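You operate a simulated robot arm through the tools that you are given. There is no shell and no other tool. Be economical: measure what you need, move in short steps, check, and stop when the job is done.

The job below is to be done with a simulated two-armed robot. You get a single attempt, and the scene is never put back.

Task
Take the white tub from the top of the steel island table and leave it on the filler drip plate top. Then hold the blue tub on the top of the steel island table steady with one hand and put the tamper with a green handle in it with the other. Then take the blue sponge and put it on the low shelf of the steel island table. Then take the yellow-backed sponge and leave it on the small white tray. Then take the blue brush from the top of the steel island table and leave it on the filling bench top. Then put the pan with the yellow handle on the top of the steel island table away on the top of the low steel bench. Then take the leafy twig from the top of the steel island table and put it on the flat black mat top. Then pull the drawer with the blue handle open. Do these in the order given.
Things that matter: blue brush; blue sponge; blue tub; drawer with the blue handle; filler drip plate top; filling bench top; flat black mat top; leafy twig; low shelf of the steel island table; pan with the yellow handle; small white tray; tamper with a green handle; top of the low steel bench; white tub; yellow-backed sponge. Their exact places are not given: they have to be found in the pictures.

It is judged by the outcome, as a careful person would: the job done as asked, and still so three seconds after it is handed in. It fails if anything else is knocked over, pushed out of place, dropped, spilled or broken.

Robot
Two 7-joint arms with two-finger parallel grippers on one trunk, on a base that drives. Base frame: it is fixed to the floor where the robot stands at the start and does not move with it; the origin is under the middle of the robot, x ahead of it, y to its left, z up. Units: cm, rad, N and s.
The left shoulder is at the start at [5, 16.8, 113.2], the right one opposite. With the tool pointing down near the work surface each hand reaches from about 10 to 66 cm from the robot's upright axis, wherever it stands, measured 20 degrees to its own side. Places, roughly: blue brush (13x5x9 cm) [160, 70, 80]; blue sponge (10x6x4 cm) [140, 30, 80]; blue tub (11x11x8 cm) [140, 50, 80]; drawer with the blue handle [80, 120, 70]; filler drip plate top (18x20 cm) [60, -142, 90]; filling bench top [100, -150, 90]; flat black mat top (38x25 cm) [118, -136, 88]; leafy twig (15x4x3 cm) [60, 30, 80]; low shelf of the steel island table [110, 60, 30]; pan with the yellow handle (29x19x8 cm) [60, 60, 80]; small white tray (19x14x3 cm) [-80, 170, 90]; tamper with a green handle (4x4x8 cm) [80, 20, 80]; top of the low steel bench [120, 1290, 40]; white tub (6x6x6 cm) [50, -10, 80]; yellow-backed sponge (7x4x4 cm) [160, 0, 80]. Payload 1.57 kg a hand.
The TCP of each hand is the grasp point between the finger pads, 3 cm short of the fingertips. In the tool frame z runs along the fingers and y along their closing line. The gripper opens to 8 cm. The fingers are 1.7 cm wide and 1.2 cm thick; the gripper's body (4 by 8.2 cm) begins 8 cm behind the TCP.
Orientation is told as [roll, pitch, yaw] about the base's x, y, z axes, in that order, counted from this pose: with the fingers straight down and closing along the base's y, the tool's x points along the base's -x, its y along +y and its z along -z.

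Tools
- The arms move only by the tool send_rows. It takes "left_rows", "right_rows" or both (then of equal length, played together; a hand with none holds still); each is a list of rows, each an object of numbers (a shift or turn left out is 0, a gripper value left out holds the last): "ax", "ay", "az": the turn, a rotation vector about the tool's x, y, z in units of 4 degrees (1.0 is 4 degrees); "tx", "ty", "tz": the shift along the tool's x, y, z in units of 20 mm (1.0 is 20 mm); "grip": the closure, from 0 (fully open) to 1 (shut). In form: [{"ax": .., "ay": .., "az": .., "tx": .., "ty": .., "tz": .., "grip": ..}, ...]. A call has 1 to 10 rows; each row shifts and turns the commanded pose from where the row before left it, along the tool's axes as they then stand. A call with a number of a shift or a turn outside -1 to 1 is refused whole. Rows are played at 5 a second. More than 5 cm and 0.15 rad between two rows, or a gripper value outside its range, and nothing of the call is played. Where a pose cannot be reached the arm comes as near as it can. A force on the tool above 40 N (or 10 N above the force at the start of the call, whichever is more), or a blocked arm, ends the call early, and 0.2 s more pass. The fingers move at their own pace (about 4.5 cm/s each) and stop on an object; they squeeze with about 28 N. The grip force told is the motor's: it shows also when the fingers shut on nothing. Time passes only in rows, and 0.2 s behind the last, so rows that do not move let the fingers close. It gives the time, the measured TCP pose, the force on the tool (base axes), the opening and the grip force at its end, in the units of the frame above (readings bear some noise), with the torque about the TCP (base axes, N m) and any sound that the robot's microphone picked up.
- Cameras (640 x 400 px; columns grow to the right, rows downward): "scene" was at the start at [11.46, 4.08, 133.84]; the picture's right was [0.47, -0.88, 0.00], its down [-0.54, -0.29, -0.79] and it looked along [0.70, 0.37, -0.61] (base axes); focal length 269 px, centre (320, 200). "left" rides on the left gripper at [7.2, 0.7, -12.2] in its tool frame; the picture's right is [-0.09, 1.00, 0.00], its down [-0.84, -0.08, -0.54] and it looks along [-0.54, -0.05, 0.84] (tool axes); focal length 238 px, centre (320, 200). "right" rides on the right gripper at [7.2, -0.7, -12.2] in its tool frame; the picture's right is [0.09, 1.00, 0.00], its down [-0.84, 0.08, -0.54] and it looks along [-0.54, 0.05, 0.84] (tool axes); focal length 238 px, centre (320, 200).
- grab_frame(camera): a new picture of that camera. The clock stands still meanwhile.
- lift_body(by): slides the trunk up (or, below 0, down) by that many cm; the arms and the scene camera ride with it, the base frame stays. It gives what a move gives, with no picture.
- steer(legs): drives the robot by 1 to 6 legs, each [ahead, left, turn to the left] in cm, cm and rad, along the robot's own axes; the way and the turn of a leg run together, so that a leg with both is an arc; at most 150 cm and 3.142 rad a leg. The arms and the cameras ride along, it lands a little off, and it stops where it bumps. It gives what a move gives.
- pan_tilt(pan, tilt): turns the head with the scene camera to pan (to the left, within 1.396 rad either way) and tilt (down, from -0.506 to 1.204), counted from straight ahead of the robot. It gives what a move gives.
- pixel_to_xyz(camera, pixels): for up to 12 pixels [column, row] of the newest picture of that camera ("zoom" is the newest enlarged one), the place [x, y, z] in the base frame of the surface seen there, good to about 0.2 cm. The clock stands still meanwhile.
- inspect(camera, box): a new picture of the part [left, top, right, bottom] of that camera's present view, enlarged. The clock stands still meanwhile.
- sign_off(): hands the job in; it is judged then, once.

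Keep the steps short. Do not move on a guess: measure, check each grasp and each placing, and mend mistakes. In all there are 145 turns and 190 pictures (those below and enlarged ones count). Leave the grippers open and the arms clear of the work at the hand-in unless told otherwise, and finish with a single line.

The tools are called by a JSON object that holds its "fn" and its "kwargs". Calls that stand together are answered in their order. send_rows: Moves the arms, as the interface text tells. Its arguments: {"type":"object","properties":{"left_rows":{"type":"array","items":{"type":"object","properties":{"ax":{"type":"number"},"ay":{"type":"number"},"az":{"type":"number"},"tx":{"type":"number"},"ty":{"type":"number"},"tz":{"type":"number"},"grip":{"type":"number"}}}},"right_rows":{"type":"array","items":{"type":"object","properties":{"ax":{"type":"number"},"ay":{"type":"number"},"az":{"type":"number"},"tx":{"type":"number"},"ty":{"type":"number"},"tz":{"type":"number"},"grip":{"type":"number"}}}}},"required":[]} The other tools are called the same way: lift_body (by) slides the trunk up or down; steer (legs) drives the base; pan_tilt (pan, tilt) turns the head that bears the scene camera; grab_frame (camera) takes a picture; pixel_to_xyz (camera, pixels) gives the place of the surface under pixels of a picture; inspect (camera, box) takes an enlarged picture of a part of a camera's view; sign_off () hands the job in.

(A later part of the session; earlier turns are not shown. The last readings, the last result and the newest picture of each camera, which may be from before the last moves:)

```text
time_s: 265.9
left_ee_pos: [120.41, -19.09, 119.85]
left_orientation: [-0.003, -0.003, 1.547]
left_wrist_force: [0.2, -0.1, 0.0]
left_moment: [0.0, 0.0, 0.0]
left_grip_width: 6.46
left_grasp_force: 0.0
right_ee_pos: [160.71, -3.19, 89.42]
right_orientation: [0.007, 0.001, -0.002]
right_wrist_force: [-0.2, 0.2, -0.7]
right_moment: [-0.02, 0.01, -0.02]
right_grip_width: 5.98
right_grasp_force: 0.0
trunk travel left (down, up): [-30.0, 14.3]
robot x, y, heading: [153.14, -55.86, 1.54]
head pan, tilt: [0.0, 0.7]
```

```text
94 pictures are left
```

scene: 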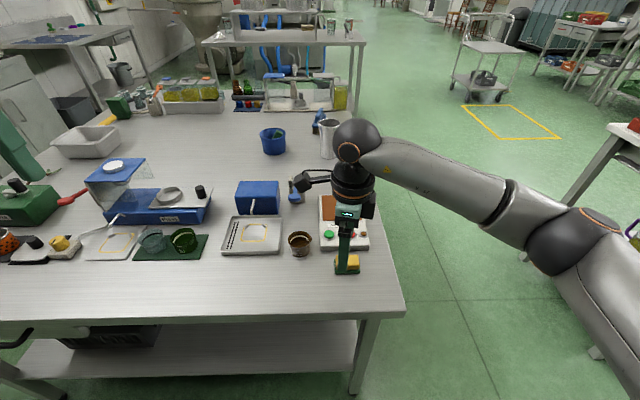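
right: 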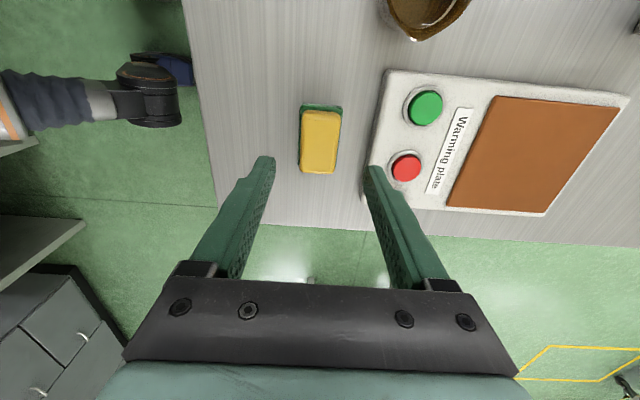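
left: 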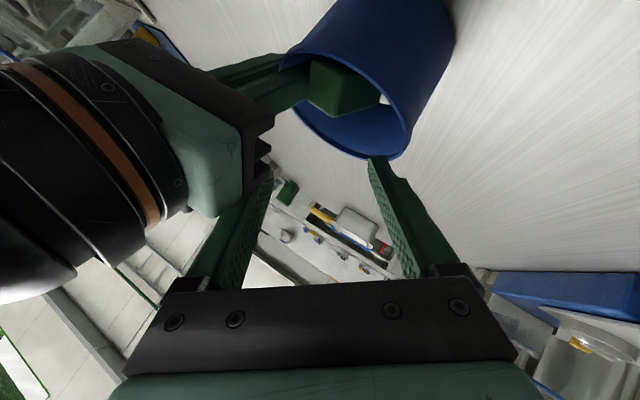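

{"fn": "pixel_to_xyz", "kwargs": {"camera": "right", "pixels": [[374, 140], [366, 160], [384, 90], [385, 80], [355, 190], [320, 140], [303, 135], [338, 150]]}}

```text
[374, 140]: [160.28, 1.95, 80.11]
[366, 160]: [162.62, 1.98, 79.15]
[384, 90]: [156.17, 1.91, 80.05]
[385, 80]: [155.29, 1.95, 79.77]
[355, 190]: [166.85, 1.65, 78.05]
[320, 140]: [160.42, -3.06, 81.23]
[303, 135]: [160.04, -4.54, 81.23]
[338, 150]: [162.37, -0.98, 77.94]
```

The plate edge is at 1.95 and the finger's outer face will be at about 0.7 with a 5.4 cm opening. I'll descend, grip and lift.

{"fn": "send_rows", "kwargs": {"right_rows": [{"grip": 0.325, "tz": 0.77}, {"tz": 0.77}, {"tz": 0.77}, {"tz": 0.77}, {"tz": 0.77}, {"grip": 1}, {}, {}, {}]}}

{"fn": "send_rows", "kwargs": {"right_rows": [{"tz": -1}, {"tz": -1}, {"tz": -1}, {"tz": -1}, {"tz": -1}, {"tz": -1}, {"tz": -1}, {"tz": -1}, {"tz": -1}, {"tz": -1}]}}

{"fn": "grab_frame", "kwargs": {"camera": "right"}}

```text
time_s: 267.9
left_ee_pos: [120.44, -19.11, 119.84]
left_orientation: [-0.004, -0.002, 1.545]
left_wrist_force: [0.3, 0.2, 1.2]
left_moment: [-0.02, 0.02, 0.01]
left_grip_width: 6.5
left_grasp_force: 0.0
right_ee_pos: [160.79, -3.19, 81.79]
right_orientation: [0.006, -0.001, -0.002]
right_wrist_force: [-0.4, -1.0, 0.7]
right_moment: [0.0, 0.01, 0.0]
right_grip_width: 3.89
right_grasp_force: 28.1
trunk travel left (down, up): [-30.0, 14.3]
robot x, y, heading: [153.36, -55.48, 1.547]
head pan, tilt: [0.0, 0.7]
```

```text
time_s: 270.1
left_ee_pos: [120.47, -19.11, 119.87]
left_orientation: [-0.003, -0.002, 1.546]
left_wrist_force: [0.1, 0.6, -0.3]
left_moment: [0.01, 0.0, 0.02]
left_grip_width: 6.47
left_grasp_force: 0.0
right_ee_pos: [160.61, -3.36, 101.94]
right_orientation: [0.007, 0.002, -0.001]
right_wrist_force: [-0.1, -0.5, 0.3]
right_moment: [-0.04, 0.0, 0.0]
right_grip_width: 3.87
right_grasp_force: 28.2
trunk travel left (down, up): [-30.0, 14.3]
robot x, y, heading: [153.42, -55.71, 1.545]
head pan, tilt: [0.0, 0.7]
```

```text
93 pictures are left
```

right: 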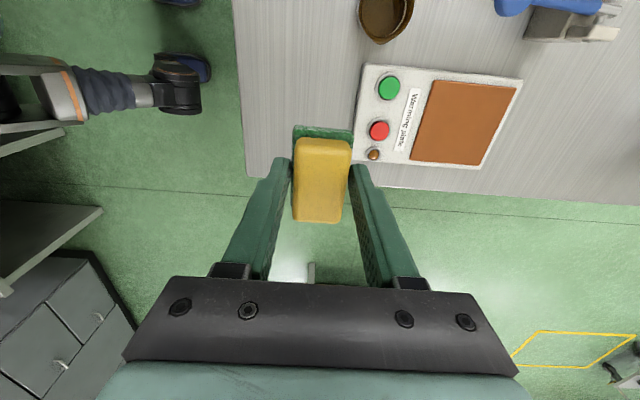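

The yellow sponge is held. Now I'll drive back along the corridor toward x≈0 and look toward the tray on the far left.

{"fn": "steer", "kwargs": {"legs": [[-5, 0, 0.02], [0, 148, 0]]}}

{"fn": "pan_tilt", "kwargs": {"pan": 0.35, "tilt": 0.4}}

{"fn": "grab_frame", "kwargs": {"camera": "scene"}}

```text
time_s: 283.9
left_ee_pos: [-30.71, -26.05, 119.84]
left_orientation: [-0.001, -0.001, 1.584]
left_wrist_force: [1.1, -1.2, -0.5]
left_moment: [-0.02, 0.03, 0.0]
left_grip_width: 6.47
left_grasp_force: 0.1
right_ee_pos: [8.65, -8.75, 101.83]
right_orientation: [0.006, 0.0, 0.035]
right_wrist_force: [0.2, -0.2, -0.7]
right_moment: [0.02, 0.02, 0.01]
right_grip_width: 3.88
right_grasp_force: 28.3
trunk travel left (down, up): [-30.0, 14.3]
robot x, y, heading: [3.18, -61.16, 1.583]
head pan, tilt: [0.0, 0.7]
```

```text
time_s: 284.8
left_ee_pos: [-30.72, -26.14, 119.89]
left_orientation: [-0.003, -0.002, 1.584]
left_wrist_force: [0.3, -0.2, -0.1]
left_moment: [0.02, -0.02, 0.02]
left_grip_width: 6.47
left_grasp_force: 0.0
right_ee_pos: [8.74, -8.84, 101.93]
right_orientation: [0.007, 0.001, 0.034]
right_wrist_force: [0.7, -0.7, -1.0]
right_moment: [0.02, 0.0, 0.02]
right_grip_width: 3.9
right_grasp_force: 28.0
trunk travel left (down, up): [-30.0, 14.3]
robot x, y, heading: [3.44, -61.12, 1.589]
head pan, tilt: [0.351, 0.4]
```

```text
92 pictures are left
```

scene: 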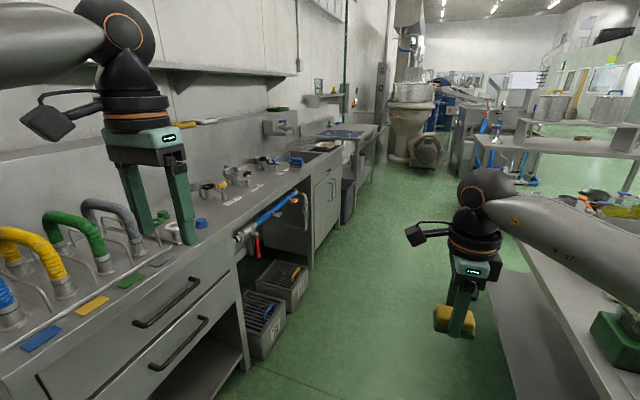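

{"fn": "pixel_to_xyz", "kwargs": {"camera": "scene", "pixels": [[310, 165], [240, 255], [330, 128], [320, 145], [365, 135], [275, 118], [500, 290], [295, 163], [350, 200], [380, 150], [285, 285], [250, 340]]}}

{"fn": "inspect", "kwargs": {"camera": "scene", "box": [180, 80, 420, 240]}}

```text
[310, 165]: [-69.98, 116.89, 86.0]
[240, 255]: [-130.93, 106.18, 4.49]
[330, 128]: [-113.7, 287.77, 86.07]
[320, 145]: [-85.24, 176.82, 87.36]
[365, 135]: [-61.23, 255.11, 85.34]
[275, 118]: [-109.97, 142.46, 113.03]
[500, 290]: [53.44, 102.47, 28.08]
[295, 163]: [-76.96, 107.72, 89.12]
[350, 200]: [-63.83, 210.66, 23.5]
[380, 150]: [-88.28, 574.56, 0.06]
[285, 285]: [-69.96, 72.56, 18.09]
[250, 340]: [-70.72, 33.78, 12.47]
```

```text
2.50 times, centred on (300, 160) of scene
```

zoom: 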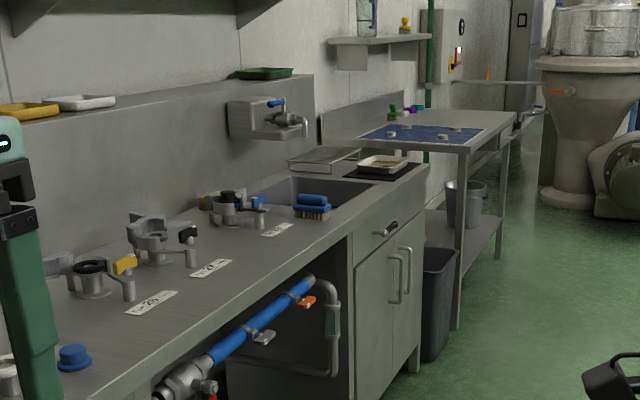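

The corridor is clear, between the counter front at x −70 and the table at x 40. The white tray on the black mat is near (−83, 172). I'll drive up beside it and turn to face it.

{"fn": "steer", "kwargs": {"legs": [[112, 10, 0], [112, 10, 0], [0, 0, 1.55]]}}

{"fn": "pan_tilt", "kwargs": {"pan": -0.1, "tilt": 0.65}}

{"fn": "grab_frame", "kwargs": {"camera": "scene"}}

{"fn": "grab_frame", "kwargs": {"camera": "right"}}

```text
time_s: 299.4
left_ee_pos: [-57.26, 124.19, 119.86]
left_orientation: [-0.004, -0.003, -3.123]
left_wrist_force: [-0.2, -0.3, 0.4]
left_moment: [0.01, 0.02, 0.01]
left_grip_width: 6.46
left_grasp_force: 0.0
right_ee_pos: [-74.63, 163.66, 101.81]
right_orientation: [0.008, 0.001, 1.611]
right_wrist_force: [-0.5, 0.3, -1.5]
right_moment: [0.03, 0.01, 0.02]
right_grip_width: 3.9
right_grasp_force: 28.1
trunk travel left (down, up): [-30.0, 14.3]
robot x, y, heading: [-22.23, 158.3, -3.125]
head pan, tilt: [0.351, 0.4]
```

```text
time_s: 300.3
left_ee_pos: [-57.17, 124.22, 119.91]
left_orientation: [-0.004, 0.001, -3.124]
left_wrist_force: [0.2, 0.4, -0.1]
left_moment: [-0.02, -0.01, -0.03]
left_grip_width: 6.47
left_grasp_force: 0.0
right_ee_pos: [-74.72, 163.55, 101.83]
right_orientation: [0.007, 0.0, 1.609]
right_wrist_force: [0.3, -0.1, -0.4]
right_moment: [0.01, 0.02, -0.02]
right_grip_width: 3.9
right_grasp_force: 28.1
trunk travel left (down, up): [-30.0, 14.3]
robot x, y, heading: [-22.66, 158.32, -3.124]
head pan, tilt: [-0.099, 0.649]
```

```text
90 pictures are left
```

scene: 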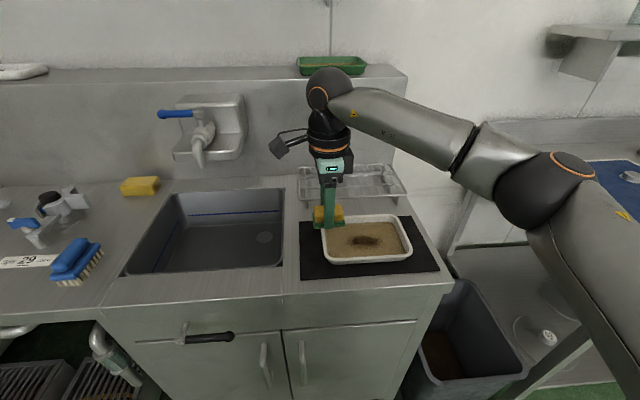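

```text
89 pictures are left
```

right: 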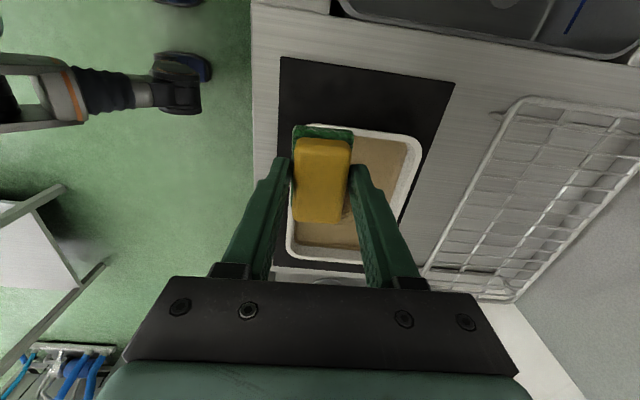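

The small white tray is at (365,240) in the scene view. I'll measure its rim, floor and centre.

{"fn": "pixel_to_xyz", "kwargs": {"camera": "scene", "pixels": [[365, 240], [327, 262], [411, 254], [398, 217], [340, 232], [390, 240], [365, 252], [370, 225], [310, 270]]}}

```text
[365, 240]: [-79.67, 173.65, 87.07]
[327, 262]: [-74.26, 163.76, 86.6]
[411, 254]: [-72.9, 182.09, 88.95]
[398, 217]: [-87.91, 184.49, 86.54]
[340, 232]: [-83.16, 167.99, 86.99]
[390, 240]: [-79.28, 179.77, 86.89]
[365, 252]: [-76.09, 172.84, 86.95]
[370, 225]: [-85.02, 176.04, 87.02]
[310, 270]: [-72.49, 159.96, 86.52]
```

Tray floor is z 87 and the centre is about (−80.3, 173.5). I'll move over the centre, then down to TCP 91.2.

{"fn": "send_rows", "kwargs": {"right_rows": [{"tx": -0.843, "ty": 0.433}, {"tx": -0.843, "ty": 0.433}, {"tx": -0.843, "ty": 0.433}, {"tx": -0.843, "ty": 0.433}, {"tx": -0.843, "ty": 0.433}, {"tx": -0.843, "ty": 0.433}, {}]}}

{"fn": "send_rows", "kwargs": {"right_rows": [{"tz": 0.9}, {"tz": 0.9}, {"tz": 0.9}, {"tz": 0.9}, {"tz": 0.9}, {"tz": 0.8}, {}]}}

{"fn": "grab_frame", "kwargs": {"camera": "right"}}

```text
time_s: 301.9
left_ee_pos: [-57.19, 124.23, 119.92]
left_orientation: [-0.004, 0.0, -3.125]
left_wrist_force: [0.2, 0.4, -0.2]
left_moment: [0.02, 0.06, 0.02]
left_grip_width: 6.48
left_grasp_force: 0.0
right_ee_pos: [-80.29, 173.56, 101.96]
right_orientation: [0.006, 0.0, 1.61]
right_wrist_force: [0.0, -0.6, -0.4]
right_moment: [-0.01, -0.04, 0.02]
right_grip_width: 3.87
right_grasp_force: 28.2
trunk travel left (down, up): [-30.0, 14.3]
robot x, y, heading: [-22.19, 158.43, -3.122]
head pan, tilt: [-0.099, 0.649]
```

```text
time_s: 303.5
left_ee_pos: [-57.23, 124.17, 119.93]
left_orientation: [-0.003, -0.002, -3.124]
left_wrist_force: [-0.8, 0.2, 0.5]
left_moment: [0.0, 0.01, 0.01]
left_grip_width: 6.47
left_grasp_force: 0.1
right_ee_pos: [-80.37, 173.44, 91.38]
right_orientation: [0.006, -0.001, 1.61]
right_wrist_force: [0.3, 0.0, 0.1]
right_moment: [0.0, 0.03, -0.03]
right_grip_width: 3.89
right_grasp_force: 27.8
trunk travel left (down, up): [-30.0, 14.3]
robot x, y, heading: [-22.46, 158.66, -3.125]
head pan, tilt: [-0.099, 0.649]
```

```text
88 pictures are left
```

right: 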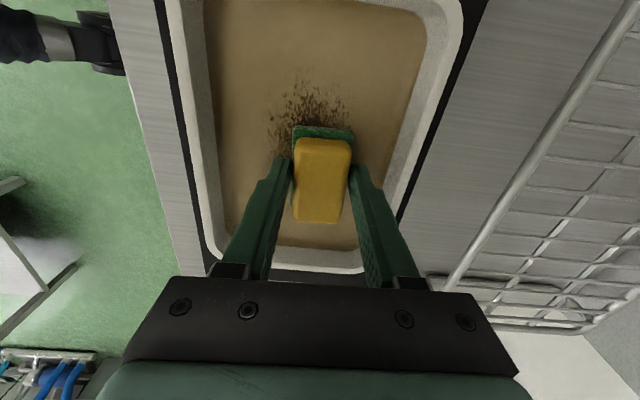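

Above the tray floor and well inside. I'll lower 0.5, release and rise.

{"fn": "send_rows", "kwargs": {"right_rows": [{"tz": 0.13}, {"tz": 0.12}, {"grip": 0.3}, {}, {}, {"tz": -0.6}, {"tz": -1}, {"tz": -1}, {"tz": -1}, {"tz": -1}]}}

{"fn": "grab_frame", "kwargs": {"camera": "right"}}

```text
time_s: 305.7
left_ee_pos: [-57.25, 124.19, 120.0]
left_orientation: [-0.003, 0.0, -3.124]
left_wrist_force: [0.3, 0.2, 0.8]
left_moment: [0.0, 0.03, -0.03]
left_grip_width: 6.5
left_grasp_force: 0.2
right_ee_pos: [-80.11, 173.56, 99.83]
right_orientation: [0.007, 0.0, 1.612]
right_wrist_force: [0.1, -0.4, -0.1]
right_moment: [-0.01, 0.0, 0.0]
right_grip_width: 5.57
right_grasp_force: 0.1
trunk travel left (down, up): [-30.0, 14.3]
robot x, y, heading: [-22.28, 158.5, -3.125]
head pan, tilt: [-0.099, 0.649]
```

```text
87 pictures are left
```

right: 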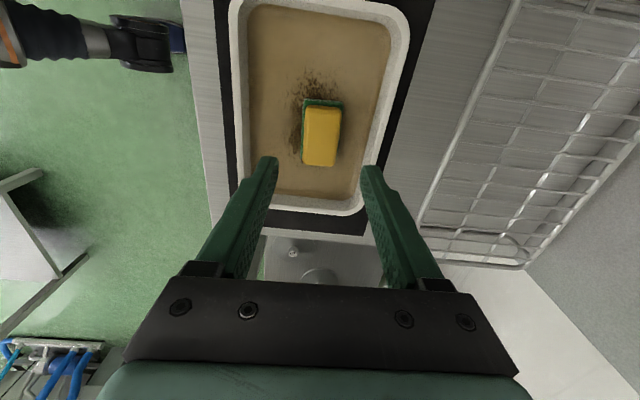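

Task 4 is done: the yellow sponge is on the tray. Next is the blue brush. I'll back off, turn to face +x and see if the passage along the table's north side is free.

{"fn": "send_rows", "kwargs": {"right_rows": [{"tz": -0.8, "ty": -0.9}, {"tz": -0.8, "ty": -0.9}, {"ty": -0.9}, {"ty": -0.9}, {"ty": -0.9}, {"ty": -0.9}, {"ty": -0.9}, {"ty": -0.9}]}}

{"fn": "steer", "kwargs": {"legs": [[-15, 0, 0], [0, 0, -3.1]]}}

{"fn": "pan_tilt", "kwargs": {"pan": -0.15, "tilt": 0.5}}

{"fn": "grab_frame", "kwargs": {"camera": "scene"}}

```text
time_s: 307.5
left_ee_pos: [-57.31, 124.12, 119.83]
left_orientation: [-0.002, -0.002, -3.125]
left_wrist_force: [-0.3, 0.5, 0.6]
left_moment: [0.02, 0.01, 0.03]
left_grip_width: 6.48
left_grasp_force: 0.1
right_ee_pos: [-66.01, 174.18, 103.18]
right_orientation: [0.007, 0.001, 1.608]
right_wrist_force: [0.4, 0.1, 0.4]
right_moment: [0.0, 0.05, 0.01]
right_grip_width: 5.58
right_grasp_force: 0.0
trunk travel left (down, up): [-30.0, 14.3]
robot x, y, heading: [-22.39, 158.38, -3.126]
head pan, tilt: [-0.099, 0.649]
```

```text
time_s: 316.2
left_ee_pos: [27.84, 192.84, 119.84]
left_orientation: [-0.004, -0.001, 0.02]
left_wrist_force: [0.4, -0.3, -1.4]
left_moment: [0.03, -0.02, -0.01]
left_grip_width: 6.48
left_grasp_force: 0.0
right_ee_pos: [36.47, 142.81, 103.2]
right_orientation: [0.008, 0.002, -1.53]
right_wrist_force: [-0.1, -0.4, 0.3]
right_moment: [-0.03, 0.0, 0.01]
right_grip_width: 5.6
right_grasp_force: 0.0
trunk travel left (down, up): [-30.0, 14.3]
robot x, y, heading: [-7.21, 158.41, 0.02]
head pan, tilt: [-0.099, 0.649]
```

```text
time_s: 316.9
left_ee_pos: [27.81, 192.9, 119.86]
left_orientation: [-0.004, 0.0, 0.021]
left_wrist_force: [-0.5, -0.1, 0.0]
left_moment: [-0.02, 0.01, -0.03]
left_grip_width: 6.49
left_grasp_force: 0.1
right_ee_pos: [36.6, 142.98, 103.17]
right_orientation: [0.006, -0.001, -1.53]
right_wrist_force: [0.0, -0.1, 0.7]
right_moment: [0.03, 0.01, 0.0]
right_grip_width: 5.62
right_grasp_force: 0.1
trunk travel left (down, up): [-30.0, 14.3]
robot x, y, heading: [-6.84, 158.41, 0.015]
head pan, tilt: [-0.15, 0.499]
```

```text
86 pictures are left
```

scene: 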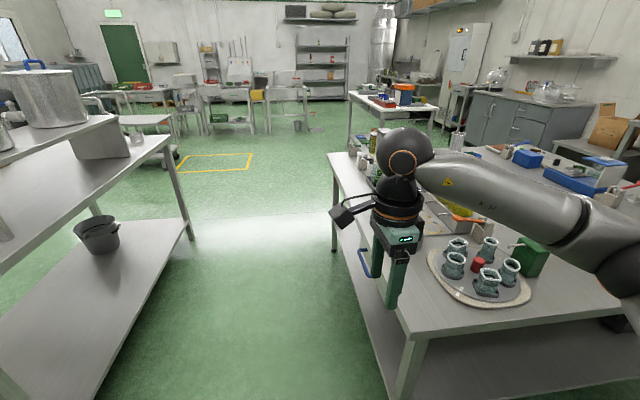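

I can see the blue drawer handle at (365,265) on the table's north face, and a passage between the two benches. I'll measure its width.

{"fn": "pixel_to_xyz", "kwargs": {"camera": "scene", "pixels": [[362, 265], [355, 250], [408, 332], [395, 385], [330, 155], [190, 240], [170, 140], [105, 395], [60, 215], [340, 245], [330, 250], [60, 245]]}}

{"fn": "inspect", "kwargs": {"camera": "scene", "box": [310, 130, 470, 330]}}

```text
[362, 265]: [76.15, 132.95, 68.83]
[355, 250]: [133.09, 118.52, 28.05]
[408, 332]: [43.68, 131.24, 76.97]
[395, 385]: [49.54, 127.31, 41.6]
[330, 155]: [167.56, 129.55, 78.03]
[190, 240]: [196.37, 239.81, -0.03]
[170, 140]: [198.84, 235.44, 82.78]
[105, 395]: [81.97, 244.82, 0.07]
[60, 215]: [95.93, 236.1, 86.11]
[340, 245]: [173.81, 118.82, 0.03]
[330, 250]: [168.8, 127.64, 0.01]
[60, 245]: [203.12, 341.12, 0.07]
```

```text
2.00 times, centred on (390, 230) of scene
```

zoom: 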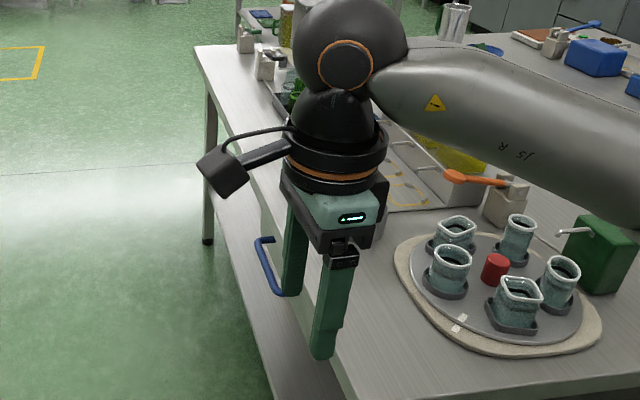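

The passage is 105 cm wide. I'll drive through its middle to the far end, go south to the brush and turn to face the table; the right hand's yaw will then suit the brush.

{"fn": "steer", "kwargs": {"legs": [[0, 25, 0], [112, 0, -0.015], [112, 0, 0], [0, -108, 0], [0, 0, 3.13]]}}

{"fn": "pan_tilt", "kwargs": {"pan": 0.0, "tilt": 0.7}}

{"fn": "grab_frame", "kwargs": {"camera": "scene"}}

```text
time_s: 347.1
left_ee_pos: [186.22, 45.77, 119.86]
left_orientation: [-0.001, -0.002, -3.084]
left_wrist_force: [-1.4, 0.2, -0.5]
left_moment: [-0.01, 0.01, -0.01]
left_grip_width: 6.47
left_grasp_force: 0.0
right_ee_pos: [175.64, 95.3, 103.15]
right_orientation: [0.007, -0.001, 1.649]
right_wrist_force: [0.4, -0.4, -1.1]
right_moment: [-0.01, -0.01, 0.04]
right_grip_width: 5.59
right_grasp_force: 0.0
trunk travel left (down, up): [-30.0, 14.3]
robot x, y, heading: [219.79, 81.43, -3.082]
head pan, tilt: [-0.15, 0.499]
```

```text
time_s: 347.9
left_ee_pos: [186.22, 45.81, 119.84]
left_orientation: [-0.004, 0.0, -3.085]
left_wrist_force: [-0.5, -0.9, 1.6]
left_moment: [0.0, 0.0, 0.0]
left_grip_width: 6.48
left_grasp_force: 0.0
right_ee_pos: [175.47, 95.3, 103.19]
right_orientation: [0.007, 0.0, 1.649]
right_wrist_force: [-0.2, 0.5, -0.2]
right_moment: [-0.01, 0.0, 0.02]
right_grip_width: 5.61
right_grasp_force: 0.1
trunk travel left (down, up): [-30.0, 14.3]
robot x, y, heading: [219.88, 81.38, -3.086]
head pan, tilt: [0.0, 0.7]
```

```text
84 pictures are left
```

scene: 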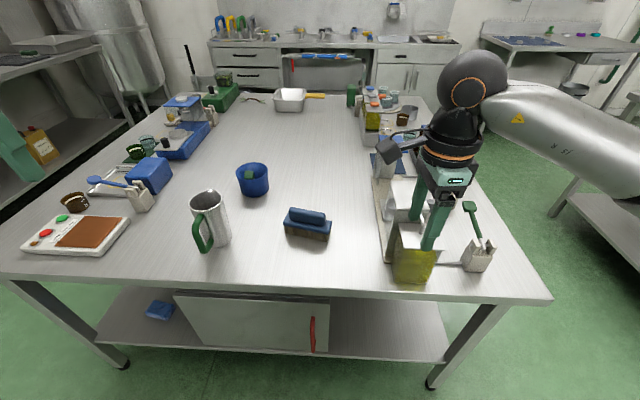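

The brush is clear at (308,222). I'll zoom and measure it.

{"fn": "inspect", "kwargs": {"camera": "scene", "box": [265, 190, 355, 250]}}

```text
6.67 times, centred on (310, 220) of scene
```

zoom: 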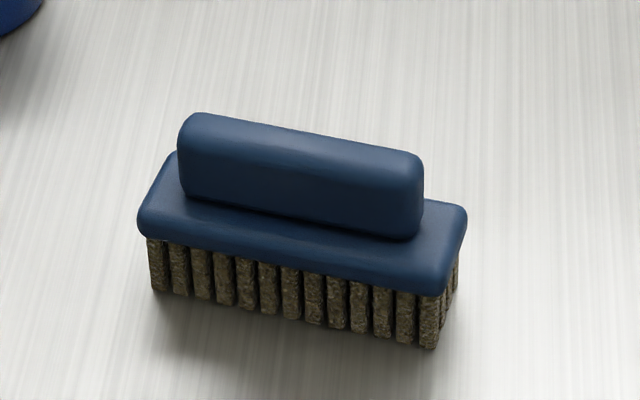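

{"fn": "pixel_to_xyz", "kwargs": {"camera": "zoom", "pixels": [[195, 118], [415, 160], [300, 138], [190, 150], [410, 205], [300, 190], [145, 225], [445, 280], [300, 255], [300, 140], [180, 160], [460, 215]]}}

```text
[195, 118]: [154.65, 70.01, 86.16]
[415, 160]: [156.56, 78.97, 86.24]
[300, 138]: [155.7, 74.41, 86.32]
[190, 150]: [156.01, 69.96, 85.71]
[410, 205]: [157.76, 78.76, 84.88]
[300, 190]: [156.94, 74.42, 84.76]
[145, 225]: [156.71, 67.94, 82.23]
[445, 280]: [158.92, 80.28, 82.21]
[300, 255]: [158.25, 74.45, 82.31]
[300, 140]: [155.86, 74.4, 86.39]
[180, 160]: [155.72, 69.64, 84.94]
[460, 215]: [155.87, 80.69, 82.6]
```

Handle centre is (155.7, 74.4) and top z 86.3, about 12° off. I'll move the base closer, correct the yaw and look.

{"fn": "steer", "kwargs": {"legs": [[12, 17, 0]]}}

{"fn": "send_rows", "kwargs": {"right_rows": [{"az": 1, "grip": 0.35}, {"az": 1}, {"az": 1}, {"az": 1}, {"az": 0.1}, {"tx": 0.5, "ty": 0.8, "tz": 0.6}, {"tx": 0.5, "ty": 0.8, "tz": 0.6}, {"tx": 0.5, "ty": 0.8, "tz": 0.6}, {"tx": 0.5, "ty": 0.8, "tz": 0.6}, {"tx": 0.48, "ty": 0.77, "tz": 0.6}]}}

{"fn": "grab_frame", "kwargs": {"camera": "right"}}

```text
time_s: 350.0
left_ee_pos: [175.36, 28.16, 119.9]
left_orientation: [-0.004, -0.003, -3.085]
left_wrist_force: [-0.4, -0.8, 0.2]
left_moment: [0.01, 0.03, -0.02]
left_grip_width: 6.47
left_grasp_force: 0.1
right_ee_pos: [164.62, 77.74, 103.14]
right_orientation: [0.006, 0.001, 1.65]
right_wrist_force: [0.5, -0.1, 1.1]
right_moment: [-0.01, 0.01, 0.0]
right_grip_width: 5.58
right_grasp_force: 0.0
trunk travel left (down, up): [-30.0, 14.3]
robot x, y, heading: [209.23, 63.77, -3.084]
head pan, tilt: [0.0, 0.7]
```

```text
time_s: 352.2
left_ee_pos: [175.32, 28.24, 119.88]
left_orientation: [-0.002, -0.003, -3.084]
left_wrist_force: [-0.1, 0.2, -0.7]
left_moment: [0.0, 0.0, -0.03]
left_grip_width: 6.47
left_grasp_force: 0.1
right_ee_pos: [155.73, 74.53, 97.21]
right_orientation: [0.005, 0.004, 1.365]
right_wrist_force: [0.2, 0.2, 0.6]
right_moment: [0.0, 0.02, 0.0]
right_grip_width: 5.2
right_grasp_force: 0.1
trunk travel left (down, up): [-30.0, 14.3]
robot x, y, heading: [208.6, 63.92, -3.087]
head pan, tilt: [0.0, 0.7]
```

```text
82 pictures are left
```

right: 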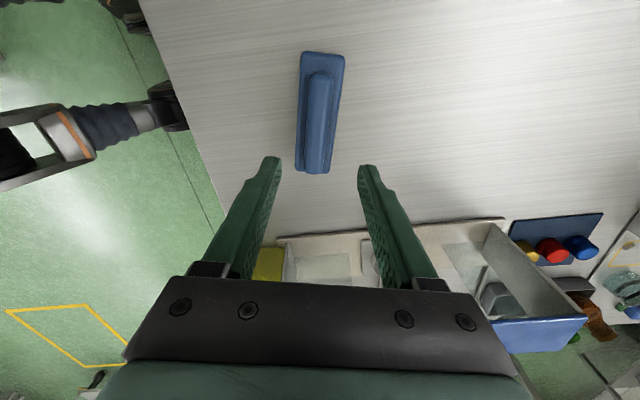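

Aligned. I'll descend to z 86.2, grip the handle and lift.

{"fn": "send_rows", "kwargs": {"right_rows": [{"tz": 0.92}, {"tz": 0.92}, {"tz": 0.92}, {"tz": 0.92}, {"tz": 0.92}, {"tz": 0.88}, {"grip": 1}, {}, {}, {}]}}

{"fn": "send_rows", "kwargs": {"right_rows": [{"tz": -0.7}, {"tz": -1}, {"tz": -1}, {"tz": -1}, {"tz": -1}, {"tz": -1}, {"tz": -1}, {"tz": -1}, {"tz": -1}]}}

{"fn": "grab_frame", "kwargs": {"camera": "right"}}

```text
time_s: 354.4
left_ee_pos: [175.39, 28.23, 119.84]
left_orientation: [-0.003, -0.002, -3.084]
left_wrist_force: [-0.2, 0.5, -0.3]
left_moment: [-0.05, -0.01, -0.02]
left_grip_width: 6.46
left_grasp_force: 0.0
right_ee_pos: [155.8, 74.49, 86.23]
right_orientation: [0.007, 0.002, 1.366]
right_wrist_force: [0.9, -0.1, 0.4]
right_moment: [-0.1, -0.04, 0.06]
right_grip_width: 2.13
right_grasp_force: 28.0
trunk travel left (down, up): [-30.0, 14.3]
robot x, y, heading: [208.68, 63.8, -3.081]
head pan, tilt: [0.0, 0.7]
```

```text
time_s: 356.4
left_ee_pos: [175.4, 28.17, 119.96]
left_orientation: [-0.004, 0.0, -3.084]
left_wrist_force: [0.0, -0.1, 0.3]
left_moment: [0.02, -0.03, 0.02]
left_grip_width: 6.46
left_grasp_force: 0.0
right_ee_pos: [155.8, 74.66, 103.64]
right_orientation: [0.007, 0.002, 1.364]
right_wrist_force: [-0.8, 0.0, -1.8]
right_moment: [-0.01, 0.01, -0.01]
right_grip_width: 2.13
right_grasp_force: 28.0
trunk travel left (down, up): [-30.0, 14.3]
robot x, y, heading: [208.79, 64.05, -3.08]
head pan, tilt: [0.0, 0.7]
```

```text
81 pictures are left
```

right: 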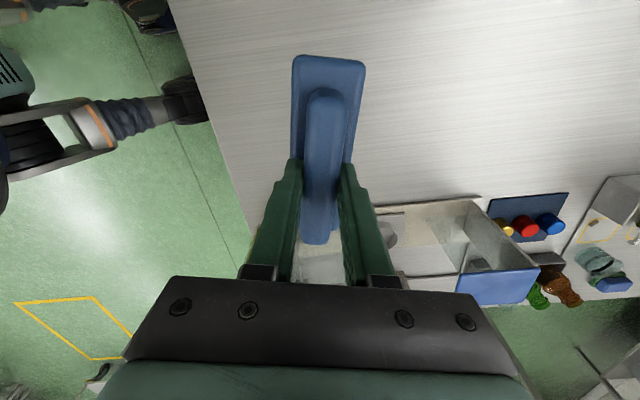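

The brush is firmly held at width 2.13. It will go on the free front strip of the filling bench near (60, −121). I'll drive round: back, turn left, ahead, then right.

{"fn": "steer", "kwargs": {"legs": [[-9, 0, 0], [0, 0, 1.51], [120, 0, 0], [0, -145, 0]]}}

{"fn": "pan_tilt", "kwargs": {"pan": 0.15, "tilt": 0.65}}

{"fn": "grab_frame", "kwargs": {"camera": "scene"}}

```text
time_s: 379.1
left_ee_pos: [100.65, -86.06, 119.78]
left_orientation: [-0.004, -0.003, -1.607]
left_wrist_force: [0.6, -0.8, 0.3]
left_moment: [0.02, 0.02, 0.0]
left_grip_width: 6.47
left_grasp_force: 0.1
right_ee_pos: [52.57, -101.19, 103.63]
right_orientation: [0.004, 0.002, 2.84]
right_wrist_force: [0.3, 0.8, -1.7]
right_moment: [0.01, 0.01, -0.02]
right_grip_width: 2.16
right_grasp_force: 28.1
trunk travel left (down, up): [-30.0, 14.3]
robot x, y, heading: [68.71, -49.57, -1.605]
head pan, tilt: [0.0, 0.7]
```

```text
time_s: 379.9
left_ee_pos: [100.64, -86.04, 119.79]
left_orientation: [-0.001, -0.002, -1.607]
left_wrist_force: [-0.3, -0.1, 0.3]
left_moment: [0.0, 0.0, -0.02]
left_grip_width: 6.46
left_grasp_force: 0.1
right_ee_pos: [52.56, -101.19, 103.58]
right_orientation: [0.005, 0.002, 2.841]
right_wrist_force: [0.1, 0.1, -0.8]
right_moment: [0.0, -0.02, 0.02]
right_grip_width: 2.14
right_grasp_force: 28.2
trunk travel left (down, up): [-30.0, 14.3]
robot x, y, heading: [67.93, -49.27, -1.609]
head pan, tilt: [0.15, 0.649]
```

```text
80 pictures are left
```

scene: 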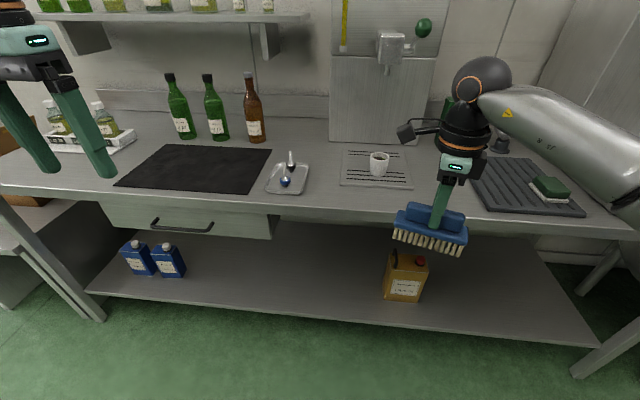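

{"fn": "pixel_to_xyz", "kwargs": {"camera": "scene", "pixels": [[330, 208], [330, 190], [345, 186], [308, 190], [410, 188], [375, 200], [325, 170], [440, 205], [272, 192]]}}

```text
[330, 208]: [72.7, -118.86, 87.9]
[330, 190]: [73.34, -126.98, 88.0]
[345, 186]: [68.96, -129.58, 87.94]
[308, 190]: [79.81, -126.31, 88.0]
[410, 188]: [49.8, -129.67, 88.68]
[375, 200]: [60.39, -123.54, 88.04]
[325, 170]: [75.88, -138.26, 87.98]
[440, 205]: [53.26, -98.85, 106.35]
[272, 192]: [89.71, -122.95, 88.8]
```

The front strip is y −118 to −129.5 at z 88. Target is (60, −124) with the brush parallel to the edge. I'll drive ahead 22, correct the yaw by 17°, shift and lower to z 98.

{"fn": "steer", "kwargs": {"legs": [[22, 0, 0]]}}

{"fn": "send_rows", "kwargs": {"right_rows": [{"az": -1}, {"az": -1}, {"az": -1}, {"az": -1}, {"az": -0.3}, {"tx": 0.83, "ty": 0.08, "tz": 0.56}, {"tx": 0.83, "ty": 0.08, "tz": 0.56}, {"tx": 0.83, "ty": 0.08, "tz": 0.56}, {"tx": 0.83, "ty": 0.08, "tz": 0.56}, {"tx": 0.83, "ty": 0.08, "tz": 0.56}]}}

{"fn": "grab_frame", "kwargs": {"camera": "scene"}}

{"fn": "grab_frame", "kwargs": {"camera": "right"}}

```text
time_s: 381.5
left_ee_pos: [99.65, -107.76, 119.89]
left_orientation: [-0.004, -0.002, -1.612]
left_wrist_force: [0.0, -0.9, -0.3]
left_moment: [-0.02, -0.02, 0.02]
left_grip_width: 6.49
left_grasp_force: 0.0
right_ee_pos: [51.56, -122.71, 103.5]
right_orientation: [0.006, 0.002, 2.835]
right_wrist_force: [0.1, -0.8, -1.5]
right_moment: [0.01, 0.01, 0.02]
right_grip_width: 2.13
right_grasp_force: 28.4
trunk travel left (down, up): [-30.0, 14.3]
robot x, y, heading: [67.41, -70.82, -1.614]
head pan, tilt: [0.15, 0.649]
```

```text
time_s: 383.7
left_ee_pos: [99.76, -107.67, 119.87]
left_orientation: [-0.003, -0.001, -1.611]
left_wrist_force: [0.8, 0.1, 0.3]
left_moment: [-0.03, -0.01, -0.02]
left_grip_width: 6.48
left_grasp_force: 0.1
right_ee_pos: [59.73, -123.63, 97.83]
right_orientation: [0.006, -0.001, 3.136]
right_wrist_force: [-0.3, -0.3, -1.2]
right_moment: [0.01, -0.02, 0.01]
right_grip_width: 2.12
right_grasp_force: 27.9
trunk travel left (down, up): [-30.0, 14.3]
robot x, y, heading: [67.46, -70.48, -1.616]
head pan, tilt: [0.15, 0.649]
```

```text
79 pictures are left
```

scene: 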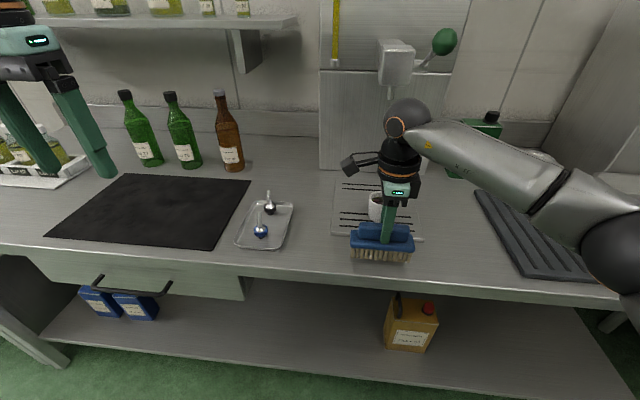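

```text
78 pictures are left
```

right: 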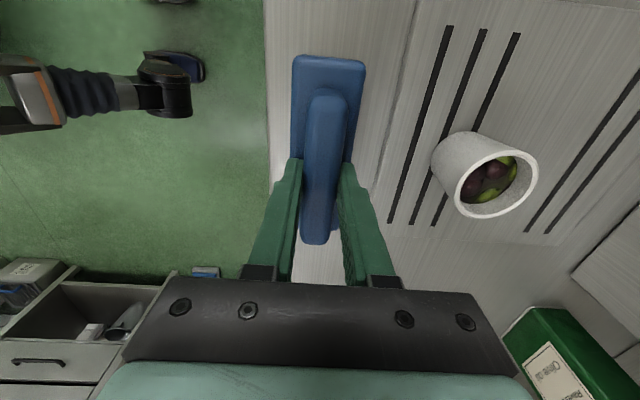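

The brush is between the bench edge and the plate. I'll lower in small steps to contact.

{"fn": "send_rows", "kwargs": {"right_rows": [{"tz": 0.5}, {"tz": 0.2}, {"tz": 0.08}, {}]}}

{"fn": "send_rows", "kwargs": {"right_rows": [{"tz": 0.07}, {}]}}

```text
time_s: 384.7
left_ee_pos: [99.65, -107.65, 119.76]
left_orientation: [-0.003, -0.001, -1.611]
left_wrist_force: [0.2, 0.3, -0.7]
left_moment: [0.01, -0.01, 0.01]
left_grip_width: 6.5
left_grasp_force: 0.0
right_ee_pos: [59.86, -123.59, 96.54]
right_orientation: [0.006, 0.0, 3.135]
right_wrist_force: [1.0, 0.0, -1.0]
right_moment: [-0.01, -0.02, -0.02]
right_grip_width: 2.12
right_grasp_force: 28.2
trunk travel left (down, up): [-30.0, 14.3]
robot x, y, heading: [67.52, -70.84, -1.613]
head pan, tilt: [0.15, 0.649]
```

```text
time_s: 385.3
left_ee_pos: [99.71, -107.84, 119.82]
left_orientation: [-0.004, -0.001, -1.61]
left_wrist_force: [-0.6, -0.3, 0.7]
left_moment: [0.07, -0.01, 0.02]
left_grip_width: 6.48
left_grasp_force: 0.0
right_ee_pos: [59.84, -123.61, 96.16]
right_orientation: [0.007, 0.0, 3.135]
right_wrist_force: [-0.6, 0.5, -1.7]
right_moment: [0.02, 0.03, 0.0]
right_grip_width: 2.13
right_grasp_force: 27.9
trunk travel left (down, up): [-30.0, 14.3]
robot x, y, heading: [67.55, -70.64, -1.611]
head pan, tilt: [0.15, 0.649]
```

Nearly there. I'll take one more small step, then release and rise.

{"fn": "send_rows", "kwargs": {"right_rows": [{"tz": 0.05}, {"grip": 0.5}, {}, {}, {"tz": -0.6}, {"tz": -1}, {"tz": -1}, {"tz": -1}, {"tz": -1}, {"tz": -1}]}}

{"fn": "steer", "kwargs": {"legs": [[-22, 0, 0]]}}

{"fn": "grab_frame", "kwargs": {"camera": "scene"}}

```text
time_s: 387.5
left_ee_pos: [99.7, -107.7, 119.82]
left_orientation: [-0.003, -0.002, -1.611]
left_wrist_force: [0.8, -0.2, 0.4]
left_moment: [0.02, 0.02, -0.02]
left_grip_width: 6.46
left_grasp_force: 0.1
right_ee_pos: [59.76, -123.44, 107.43]
right_orientation: [0.008, 0.0, 3.135]
right_wrist_force: [0.1, 0.4, -1.3]
right_moment: [-0.01, 0.03, 0.0]
right_grip_width: 3.99
right_grasp_force: 0.1
trunk travel left (down, up): [-30.0, 14.3]
robot x, y, heading: [67.83, -70.46, -1.613]
head pan, tilt: [0.15, 0.649]
```

```text
time_s: 389.2
left_ee_pos: [100.67, -85.3, 119.89]
left_orientation: [-0.002, -0.003, -1.613]
left_wrist_force: [0.0, -0.3, -1.0]
left_moment: [-0.03, -0.01, -0.01]
left_grip_width: 6.5
left_grasp_force: 0.1
right_ee_pos: [60.66, -101.22, 107.45]
right_orientation: [0.006, -0.002, 3.134]
right_wrist_force: [0.1, 0.4, 0.3]
right_moment: [-0.01, -0.01, -0.01]
right_grip_width: 3.99
right_grasp_force: 0.1
trunk travel left (down, up): [-30.0, 14.3]
robot x, y, heading: [68.86, -48.9, -1.616]
head pan, tilt: [0.15, 0.649]
```

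```text
77 pictures are left
```

scene: 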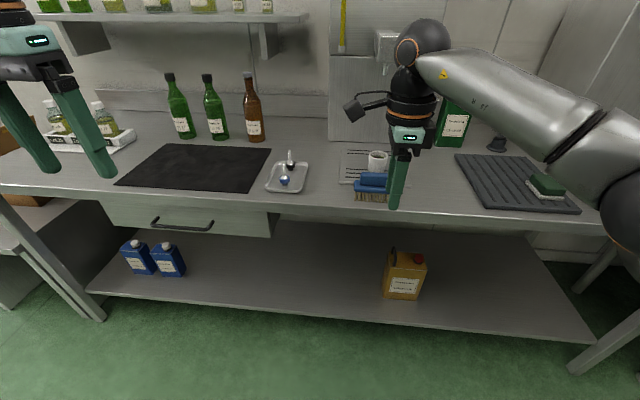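

The brush is on the filling bench. Task 5 is done. Next is the pan: I'll drive to the table's front (x≈−5, y≈68, heading 0) and examine it.

{"fn": "steer", "kwargs": {"legs": [[0, -74, 0], [0, 0, 1.616], [0, 117, 0]]}}

{"fn": "pan_tilt", "kwargs": {"pan": 0.0, "tilt": 0.6}}

{"fn": "grab_frame", "kwargs": {"camera": "scene"}}

```text
time_s: 410.4
left_ee_pos: [32.0, 106.19, 119.86]
left_orientation: [-0.004, -0.002, -0.025]
left_wrist_force: [-0.6, 0.1, 0.0]
left_moment: [-0.04, 0.0, -0.03]
left_grip_width: 6.46
left_grasp_force: 0.1
right_ee_pos: [48.42, 66.49, 107.3]
right_orientation: [0.006, -0.001, -1.56]
right_wrist_force: [-1.0, -0.1, 0.0]
right_moment: [-0.01, 0.04, -0.04]
right_grip_width: 3.99
right_grasp_force: 0.0
trunk travel left (down, up): [-30.0, 14.3]
robot x, y, heading: [-4.12, 73.4, -0.026]
head pan, tilt: [0.15, 0.649]
```

```text
time_s: 411.1
left_ee_pos: [31.96, 106.18, 119.94]
left_orientation: [-0.002, -0.003, -0.026]
left_wrist_force: [-0.3, 1.2, -0.9]
left_moment: [0.01, 0.0, -0.02]
left_grip_width: 6.49
left_grasp_force: 0.1
right_ee_pos: [48.36, 66.59, 107.47]
right_orientation: [0.006, 0.0, -1.561]
right_wrist_force: [0.6, -0.2, 0.2]
right_moment: [-0.01, -0.01, -0.01]
right_grip_width: 3.98
right_grasp_force: 0.0
trunk travel left (down, up): [-30.0, 14.3]
robot x, y, heading: [-4.51, 73.35, -0.028]
head pan, tilt: [0.0, 0.6]
```

```text
76 pictures are left
```

scene: 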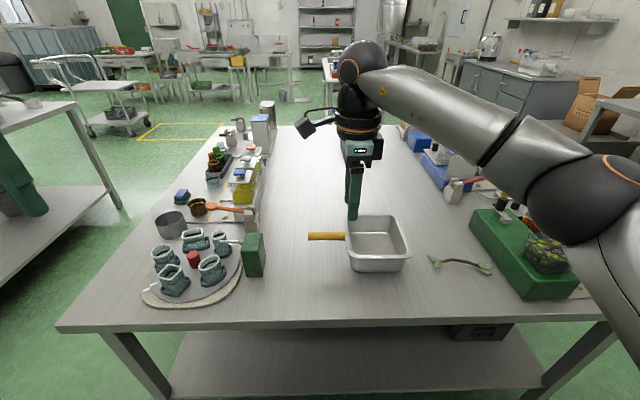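

The pan's body is around (378,243) with its handle toward +y. I'll zoom and measure the rim and handle.

{"fn": "inspect", "kwargs": {"camera": "scene", "box": [290, 195, 430, 285]}}

{"fn": "pixel_to_xyz", "kwargs": {"camera": "scene", "pixels": [[350, 262], [408, 254], [395, 218], [348, 220], [378, 259], [348, 240], [402, 237], [372, 217], [310, 236], [340, 236], [325, 233], [377, 240]]}}

```text
4.44 times, centred on (360, 240) of scene
```

zoom: 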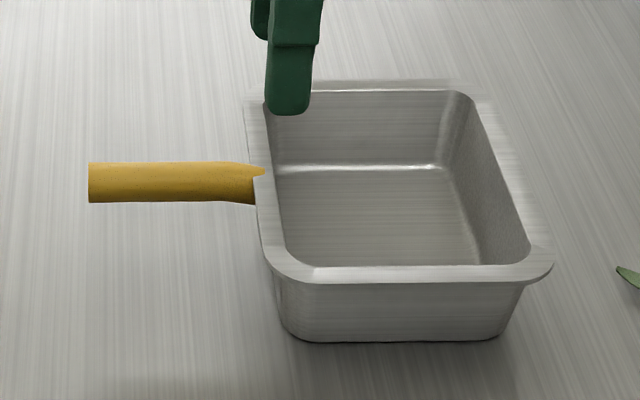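

```text
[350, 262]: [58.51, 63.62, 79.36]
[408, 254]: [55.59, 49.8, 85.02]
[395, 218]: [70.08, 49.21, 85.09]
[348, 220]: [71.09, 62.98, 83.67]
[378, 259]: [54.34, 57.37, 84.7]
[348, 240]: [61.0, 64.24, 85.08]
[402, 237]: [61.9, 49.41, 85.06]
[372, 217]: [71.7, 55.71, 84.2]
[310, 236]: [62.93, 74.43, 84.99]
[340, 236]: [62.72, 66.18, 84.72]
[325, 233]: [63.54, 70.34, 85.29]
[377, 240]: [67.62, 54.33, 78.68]
```

Pan: a flat flange at z 85 spans x 54.3–72 and y 48.5–65. I'll carry it two-handed: the right hand on the right flange near (65.5, 48.7), the left on the left flange near (58, 64.8), beside the handle. First I'll position the base at about (11, 45) and yaw the right hand back to 0.

{"fn": "steer", "kwargs": {"legs": [[0, -28.4, 0.028], [15.3, 0, 0]]}}

{"fn": "send_rows", "kwargs": {"right_rows": [{"az": -1}, {"az": -1}, {"az": -1}, {"az": -1}, {"az": -1}, {"az": -1}, {"az": -1}, {"az": -1}, {"az": -1}, {"az": -1}], "left_rows": [{"tz": 0.6}, {"tz": 0.6}, {"tz": 0.6}, {"tz": 0.6}, {"tz": 0.6}, {"tz": 0.6}, {"tz": 0.6}, {"tz": 0.6}, {"tz": 0.6}, {"tz": 0.6, "grip": 0}]}}

{"fn": "send_rows", "kwargs": {"right_rows": [{"az": -1}, {"az": -1}, {"az": -1}, {"az": -1}, {"az": -1}, {"az": -1}, {"az": -1}, {"az": -1}, {"az": -1}, {"az": -1}]}}

{"fn": "send_rows", "kwargs": {"right_rows": [{"az": -1}, {"az": -1, "grip": 0}, {}, {}]}}

{"fn": "grab_frame", "kwargs": {"camera": "scene"}}

```text
time_s: 415.2
left_ee_pos: [45.9, 79.24, 119.87]
left_orientation: [-0.005, -0.002, 0.005]
left_wrist_force: [0.8, -0.3, 0.1]
left_moment: [0.0, 0.02, -0.04]
left_grip_width: 6.47
left_grasp_force: 0.1
right_ee_pos: [63.64, 40.11, 107.32]
right_orientation: [0.004, 0.001, -1.529]
right_wrist_force: [0.5, -0.4, 0.7]
right_moment: [0.03, -0.01, 0.0]
right_grip_width: 3.99
right_grasp_force: 0.0
trunk travel left (down, up): [-30.0, 14.3]
robot x, y, heading: [10.59, 45.64, 0.002]
head pan, tilt: [0.0, 0.6]
```

```text
time_s: 417.4
left_ee_pos: [46.11, 79.1, 107.75]
left_orientation: [-0.001, -0.003, 0.005]
left_wrist_force: [0.1, -0.7, 0.0]
left_moment: [0.0, -0.01, 0.02]
left_grip_width: 8.0
left_grasp_force: 0.1
right_ee_pos: [63.53, 40.1, 107.45]
right_orientation: [0.006, -0.006, -0.831]
right_wrist_force: [-0.9, -1.4, -0.4]
right_moment: [-0.01, -0.01, 0.04]
right_grip_width: 4.01
right_grasp_force: 0.1
trunk travel left (down, up): [-30.0, 14.3]
robot x, y, heading: [10.4, 45.59, 0.003]
head pan, tilt: [0.0, 0.6]
```

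```text
time_s: 419.6
left_ee_pos: [46.03, 79.26, 107.86]
left_orientation: [-0.001, -0.002, 0.004]
left_wrist_force: [-0.1, -0.5, -0.2]
left_moment: [0.01, -0.02, 0.02]
left_grip_width: 8.01
left_grasp_force: 0.1
right_ee_pos: [63.65, 40.09, 107.34]
right_orientation: [-0.001, -0.008, -0.13]
right_wrist_force: [0.0, 0.9, -0.3]
right_moment: [-0.01, 0.05, -0.04]
right_grip_width: 3.99
right_grasp_force: 0.2
trunk travel left (down, up): [-30.0, 14.3]
robot x, y, heading: [10.36, 45.46, 0.007]
head pan, tilt: [0.0, 0.6]
```

```text
time_s: 420.6
left_ee_pos: [45.95, 79.15, 107.82]
left_orientation: [-0.004, -0.002, 0.006]
left_wrist_force: [-0.3, -0.3, -0.3]
left_moment: [0.01, 0.0, 0.01]
left_grip_width: 8.01
left_grasp_force: 0.2
right_ee_pos: [63.72, 40.24, 107.31]
right_orientation: [0.002, -0.008, 0.008]
right_wrist_force: [0.2, -0.1, -1.1]
right_moment: [0.0, -0.01, -0.02]
right_grip_width: 8.02
right_grasp_force: 0.0
trunk travel left (down, up): [-30.0, 14.3]
robot x, y, heading: [10.58, 45.53, 0.005]
head pan, tilt: [0.0, 0.6]
```

```text
74 pictures are left
```

scene: 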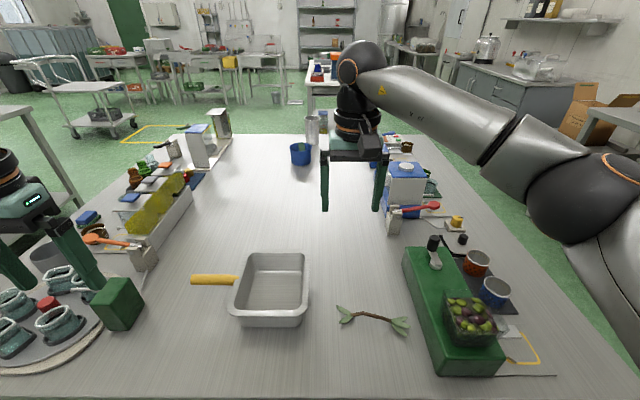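

Good view. I'll measure the left and right flanges (inner and outer edges) precisely.

{"fn": "pixel_to_xyz", "kwargs": {"camera": "scene", "pixels": [[308, 285], [303, 285], [307, 265], [302, 270], [235, 300], [241, 302], [232, 312], [239, 288], [272, 315], [275, 254], [225, 280], [195, 280]]}}

```text
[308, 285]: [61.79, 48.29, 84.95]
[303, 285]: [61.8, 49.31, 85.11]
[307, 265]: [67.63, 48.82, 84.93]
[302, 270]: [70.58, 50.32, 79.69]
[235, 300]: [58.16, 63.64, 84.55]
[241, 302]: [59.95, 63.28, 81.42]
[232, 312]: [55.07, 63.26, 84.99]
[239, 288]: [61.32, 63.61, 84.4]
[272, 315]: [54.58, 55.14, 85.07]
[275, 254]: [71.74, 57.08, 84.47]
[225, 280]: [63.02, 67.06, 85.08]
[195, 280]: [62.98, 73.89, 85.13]
```

Right grip point is (64, 48.9) and left (58, 64.1). I'll move both hands above these points, then down to z 90.

{"fn": "send_rows", "kwargs": {"left_rows": [{"tx": -0.75, "ty": -0.944}, {"tx": -0.75, "ty": -0.944}, {"tx": -0.75, "ty": -0.944}, {"tx": -0.75, "ty": -0.944}, {"tx": -0.75, "ty": -0.944}, {"tx": -0.75, "ty": -0.944}, {"tx": -0.75, "ty": -0.944}, {"tx": -0.75, "ty": -0.944}, {}], "right_rows": [{"tx": -0.03, "ty": 0.544}, {"tx": -0.03, "ty": 0.544}, {"tx": -0.03, "ty": 0.544}, {"tx": -0.03, "ty": 0.544}, {"tx": -0.03, "ty": 0.544}, {"tx": -0.03, "ty": 0.544}, {"tx": -0.03, "ty": 0.544}, {"tx": -0.03, "ty": 0.544}, {}]}}

{"fn": "send_rows", "kwargs": {"left_rows": [{"tz": 0.98}, {"tz": 0.98}, {"tz": 0.98}, {"tz": 0.98}, {"tz": 0.98}, {"tz": 0.98}, {"tz": 0.98}, {"tz": 0.98}, {"tz": 0.98}], "right_rows": [{"tz": 0.96}, {"tz": 0.96}, {"tz": 0.96}, {"tz": 0.96}, {"tz": 0.96}, {"tz": 0.96}, {"tz": 0.96}, {"tz": 0.96}, {"tz": 0.96}]}}

{"fn": "grab_frame", "kwargs": {"camera": "left"}}

{"fn": "grab_frame", "kwargs": {"camera": "right"}}

```text
time_s: 422.6
left_ee_pos: [58.16, 64.14, 107.89]
left_orientation: [-0.003, -0.002, 0.008]
left_wrist_force: [-0.8, -0.8, 0.6]
left_moment: [-0.01, -0.02, 0.0]
left_grip_width: 8.01
left_grasp_force: 0.0
right_ee_pos: [63.99, 48.8, 107.36]
right_orientation: [-0.001, -0.008, 0.007]
right_wrist_force: [0.0, -0.6, 0.1]
right_moment: [0.03, -0.02, -0.01]
right_grip_width: 8.03
right_grasp_force: 0.0
trunk travel left (down, up): [-30.0, 14.3]
robot x, y, heading: [10.53, 45.61, 0.002]
head pan, tilt: [0.0, 0.6]
```

```text
time_s: 424.6
left_ee_pos: [57.74, 64.46, 90.44]
left_orientation: [-0.003, -0.003, 0.008]
left_wrist_force: [0.5, 0.1, 1.1]
left_moment: [-0.03, 0.02, 0.0]
left_grip_width: 7.99
left_grasp_force: 0.0
left hand out of reach, approached as far as the arm can: row 9
right_ee_pos: [64.25, 48.74, 90.22]
right_orientation: [0.001, -0.006, 0.004]
right_wrist_force: [0.2, 1.1, 0.3]
right_moment: [0.0, -0.02, -0.01]
right_grip_width: 8.01
right_grasp_force: 0.1
trunk travel left (down, up): [-30.0, 14.3]
robot x, y, heading: [10.76, 45.79, 0.005]
head pan, tilt: [0.0, 0.6]
```

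```text
73 pictures are left
```

left: 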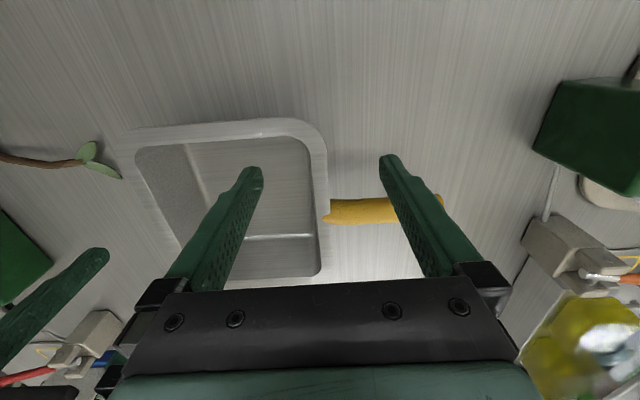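

```text
72 pictures are left
```

right: 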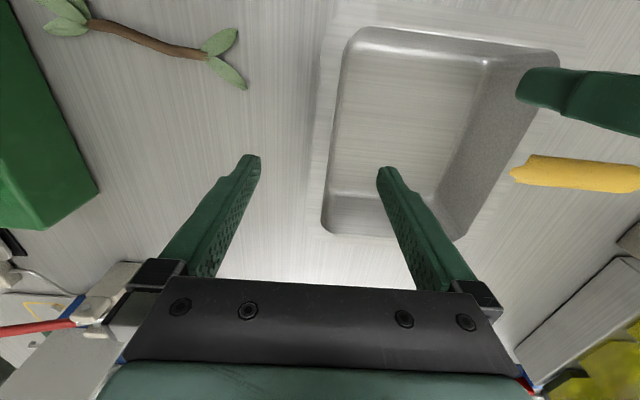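

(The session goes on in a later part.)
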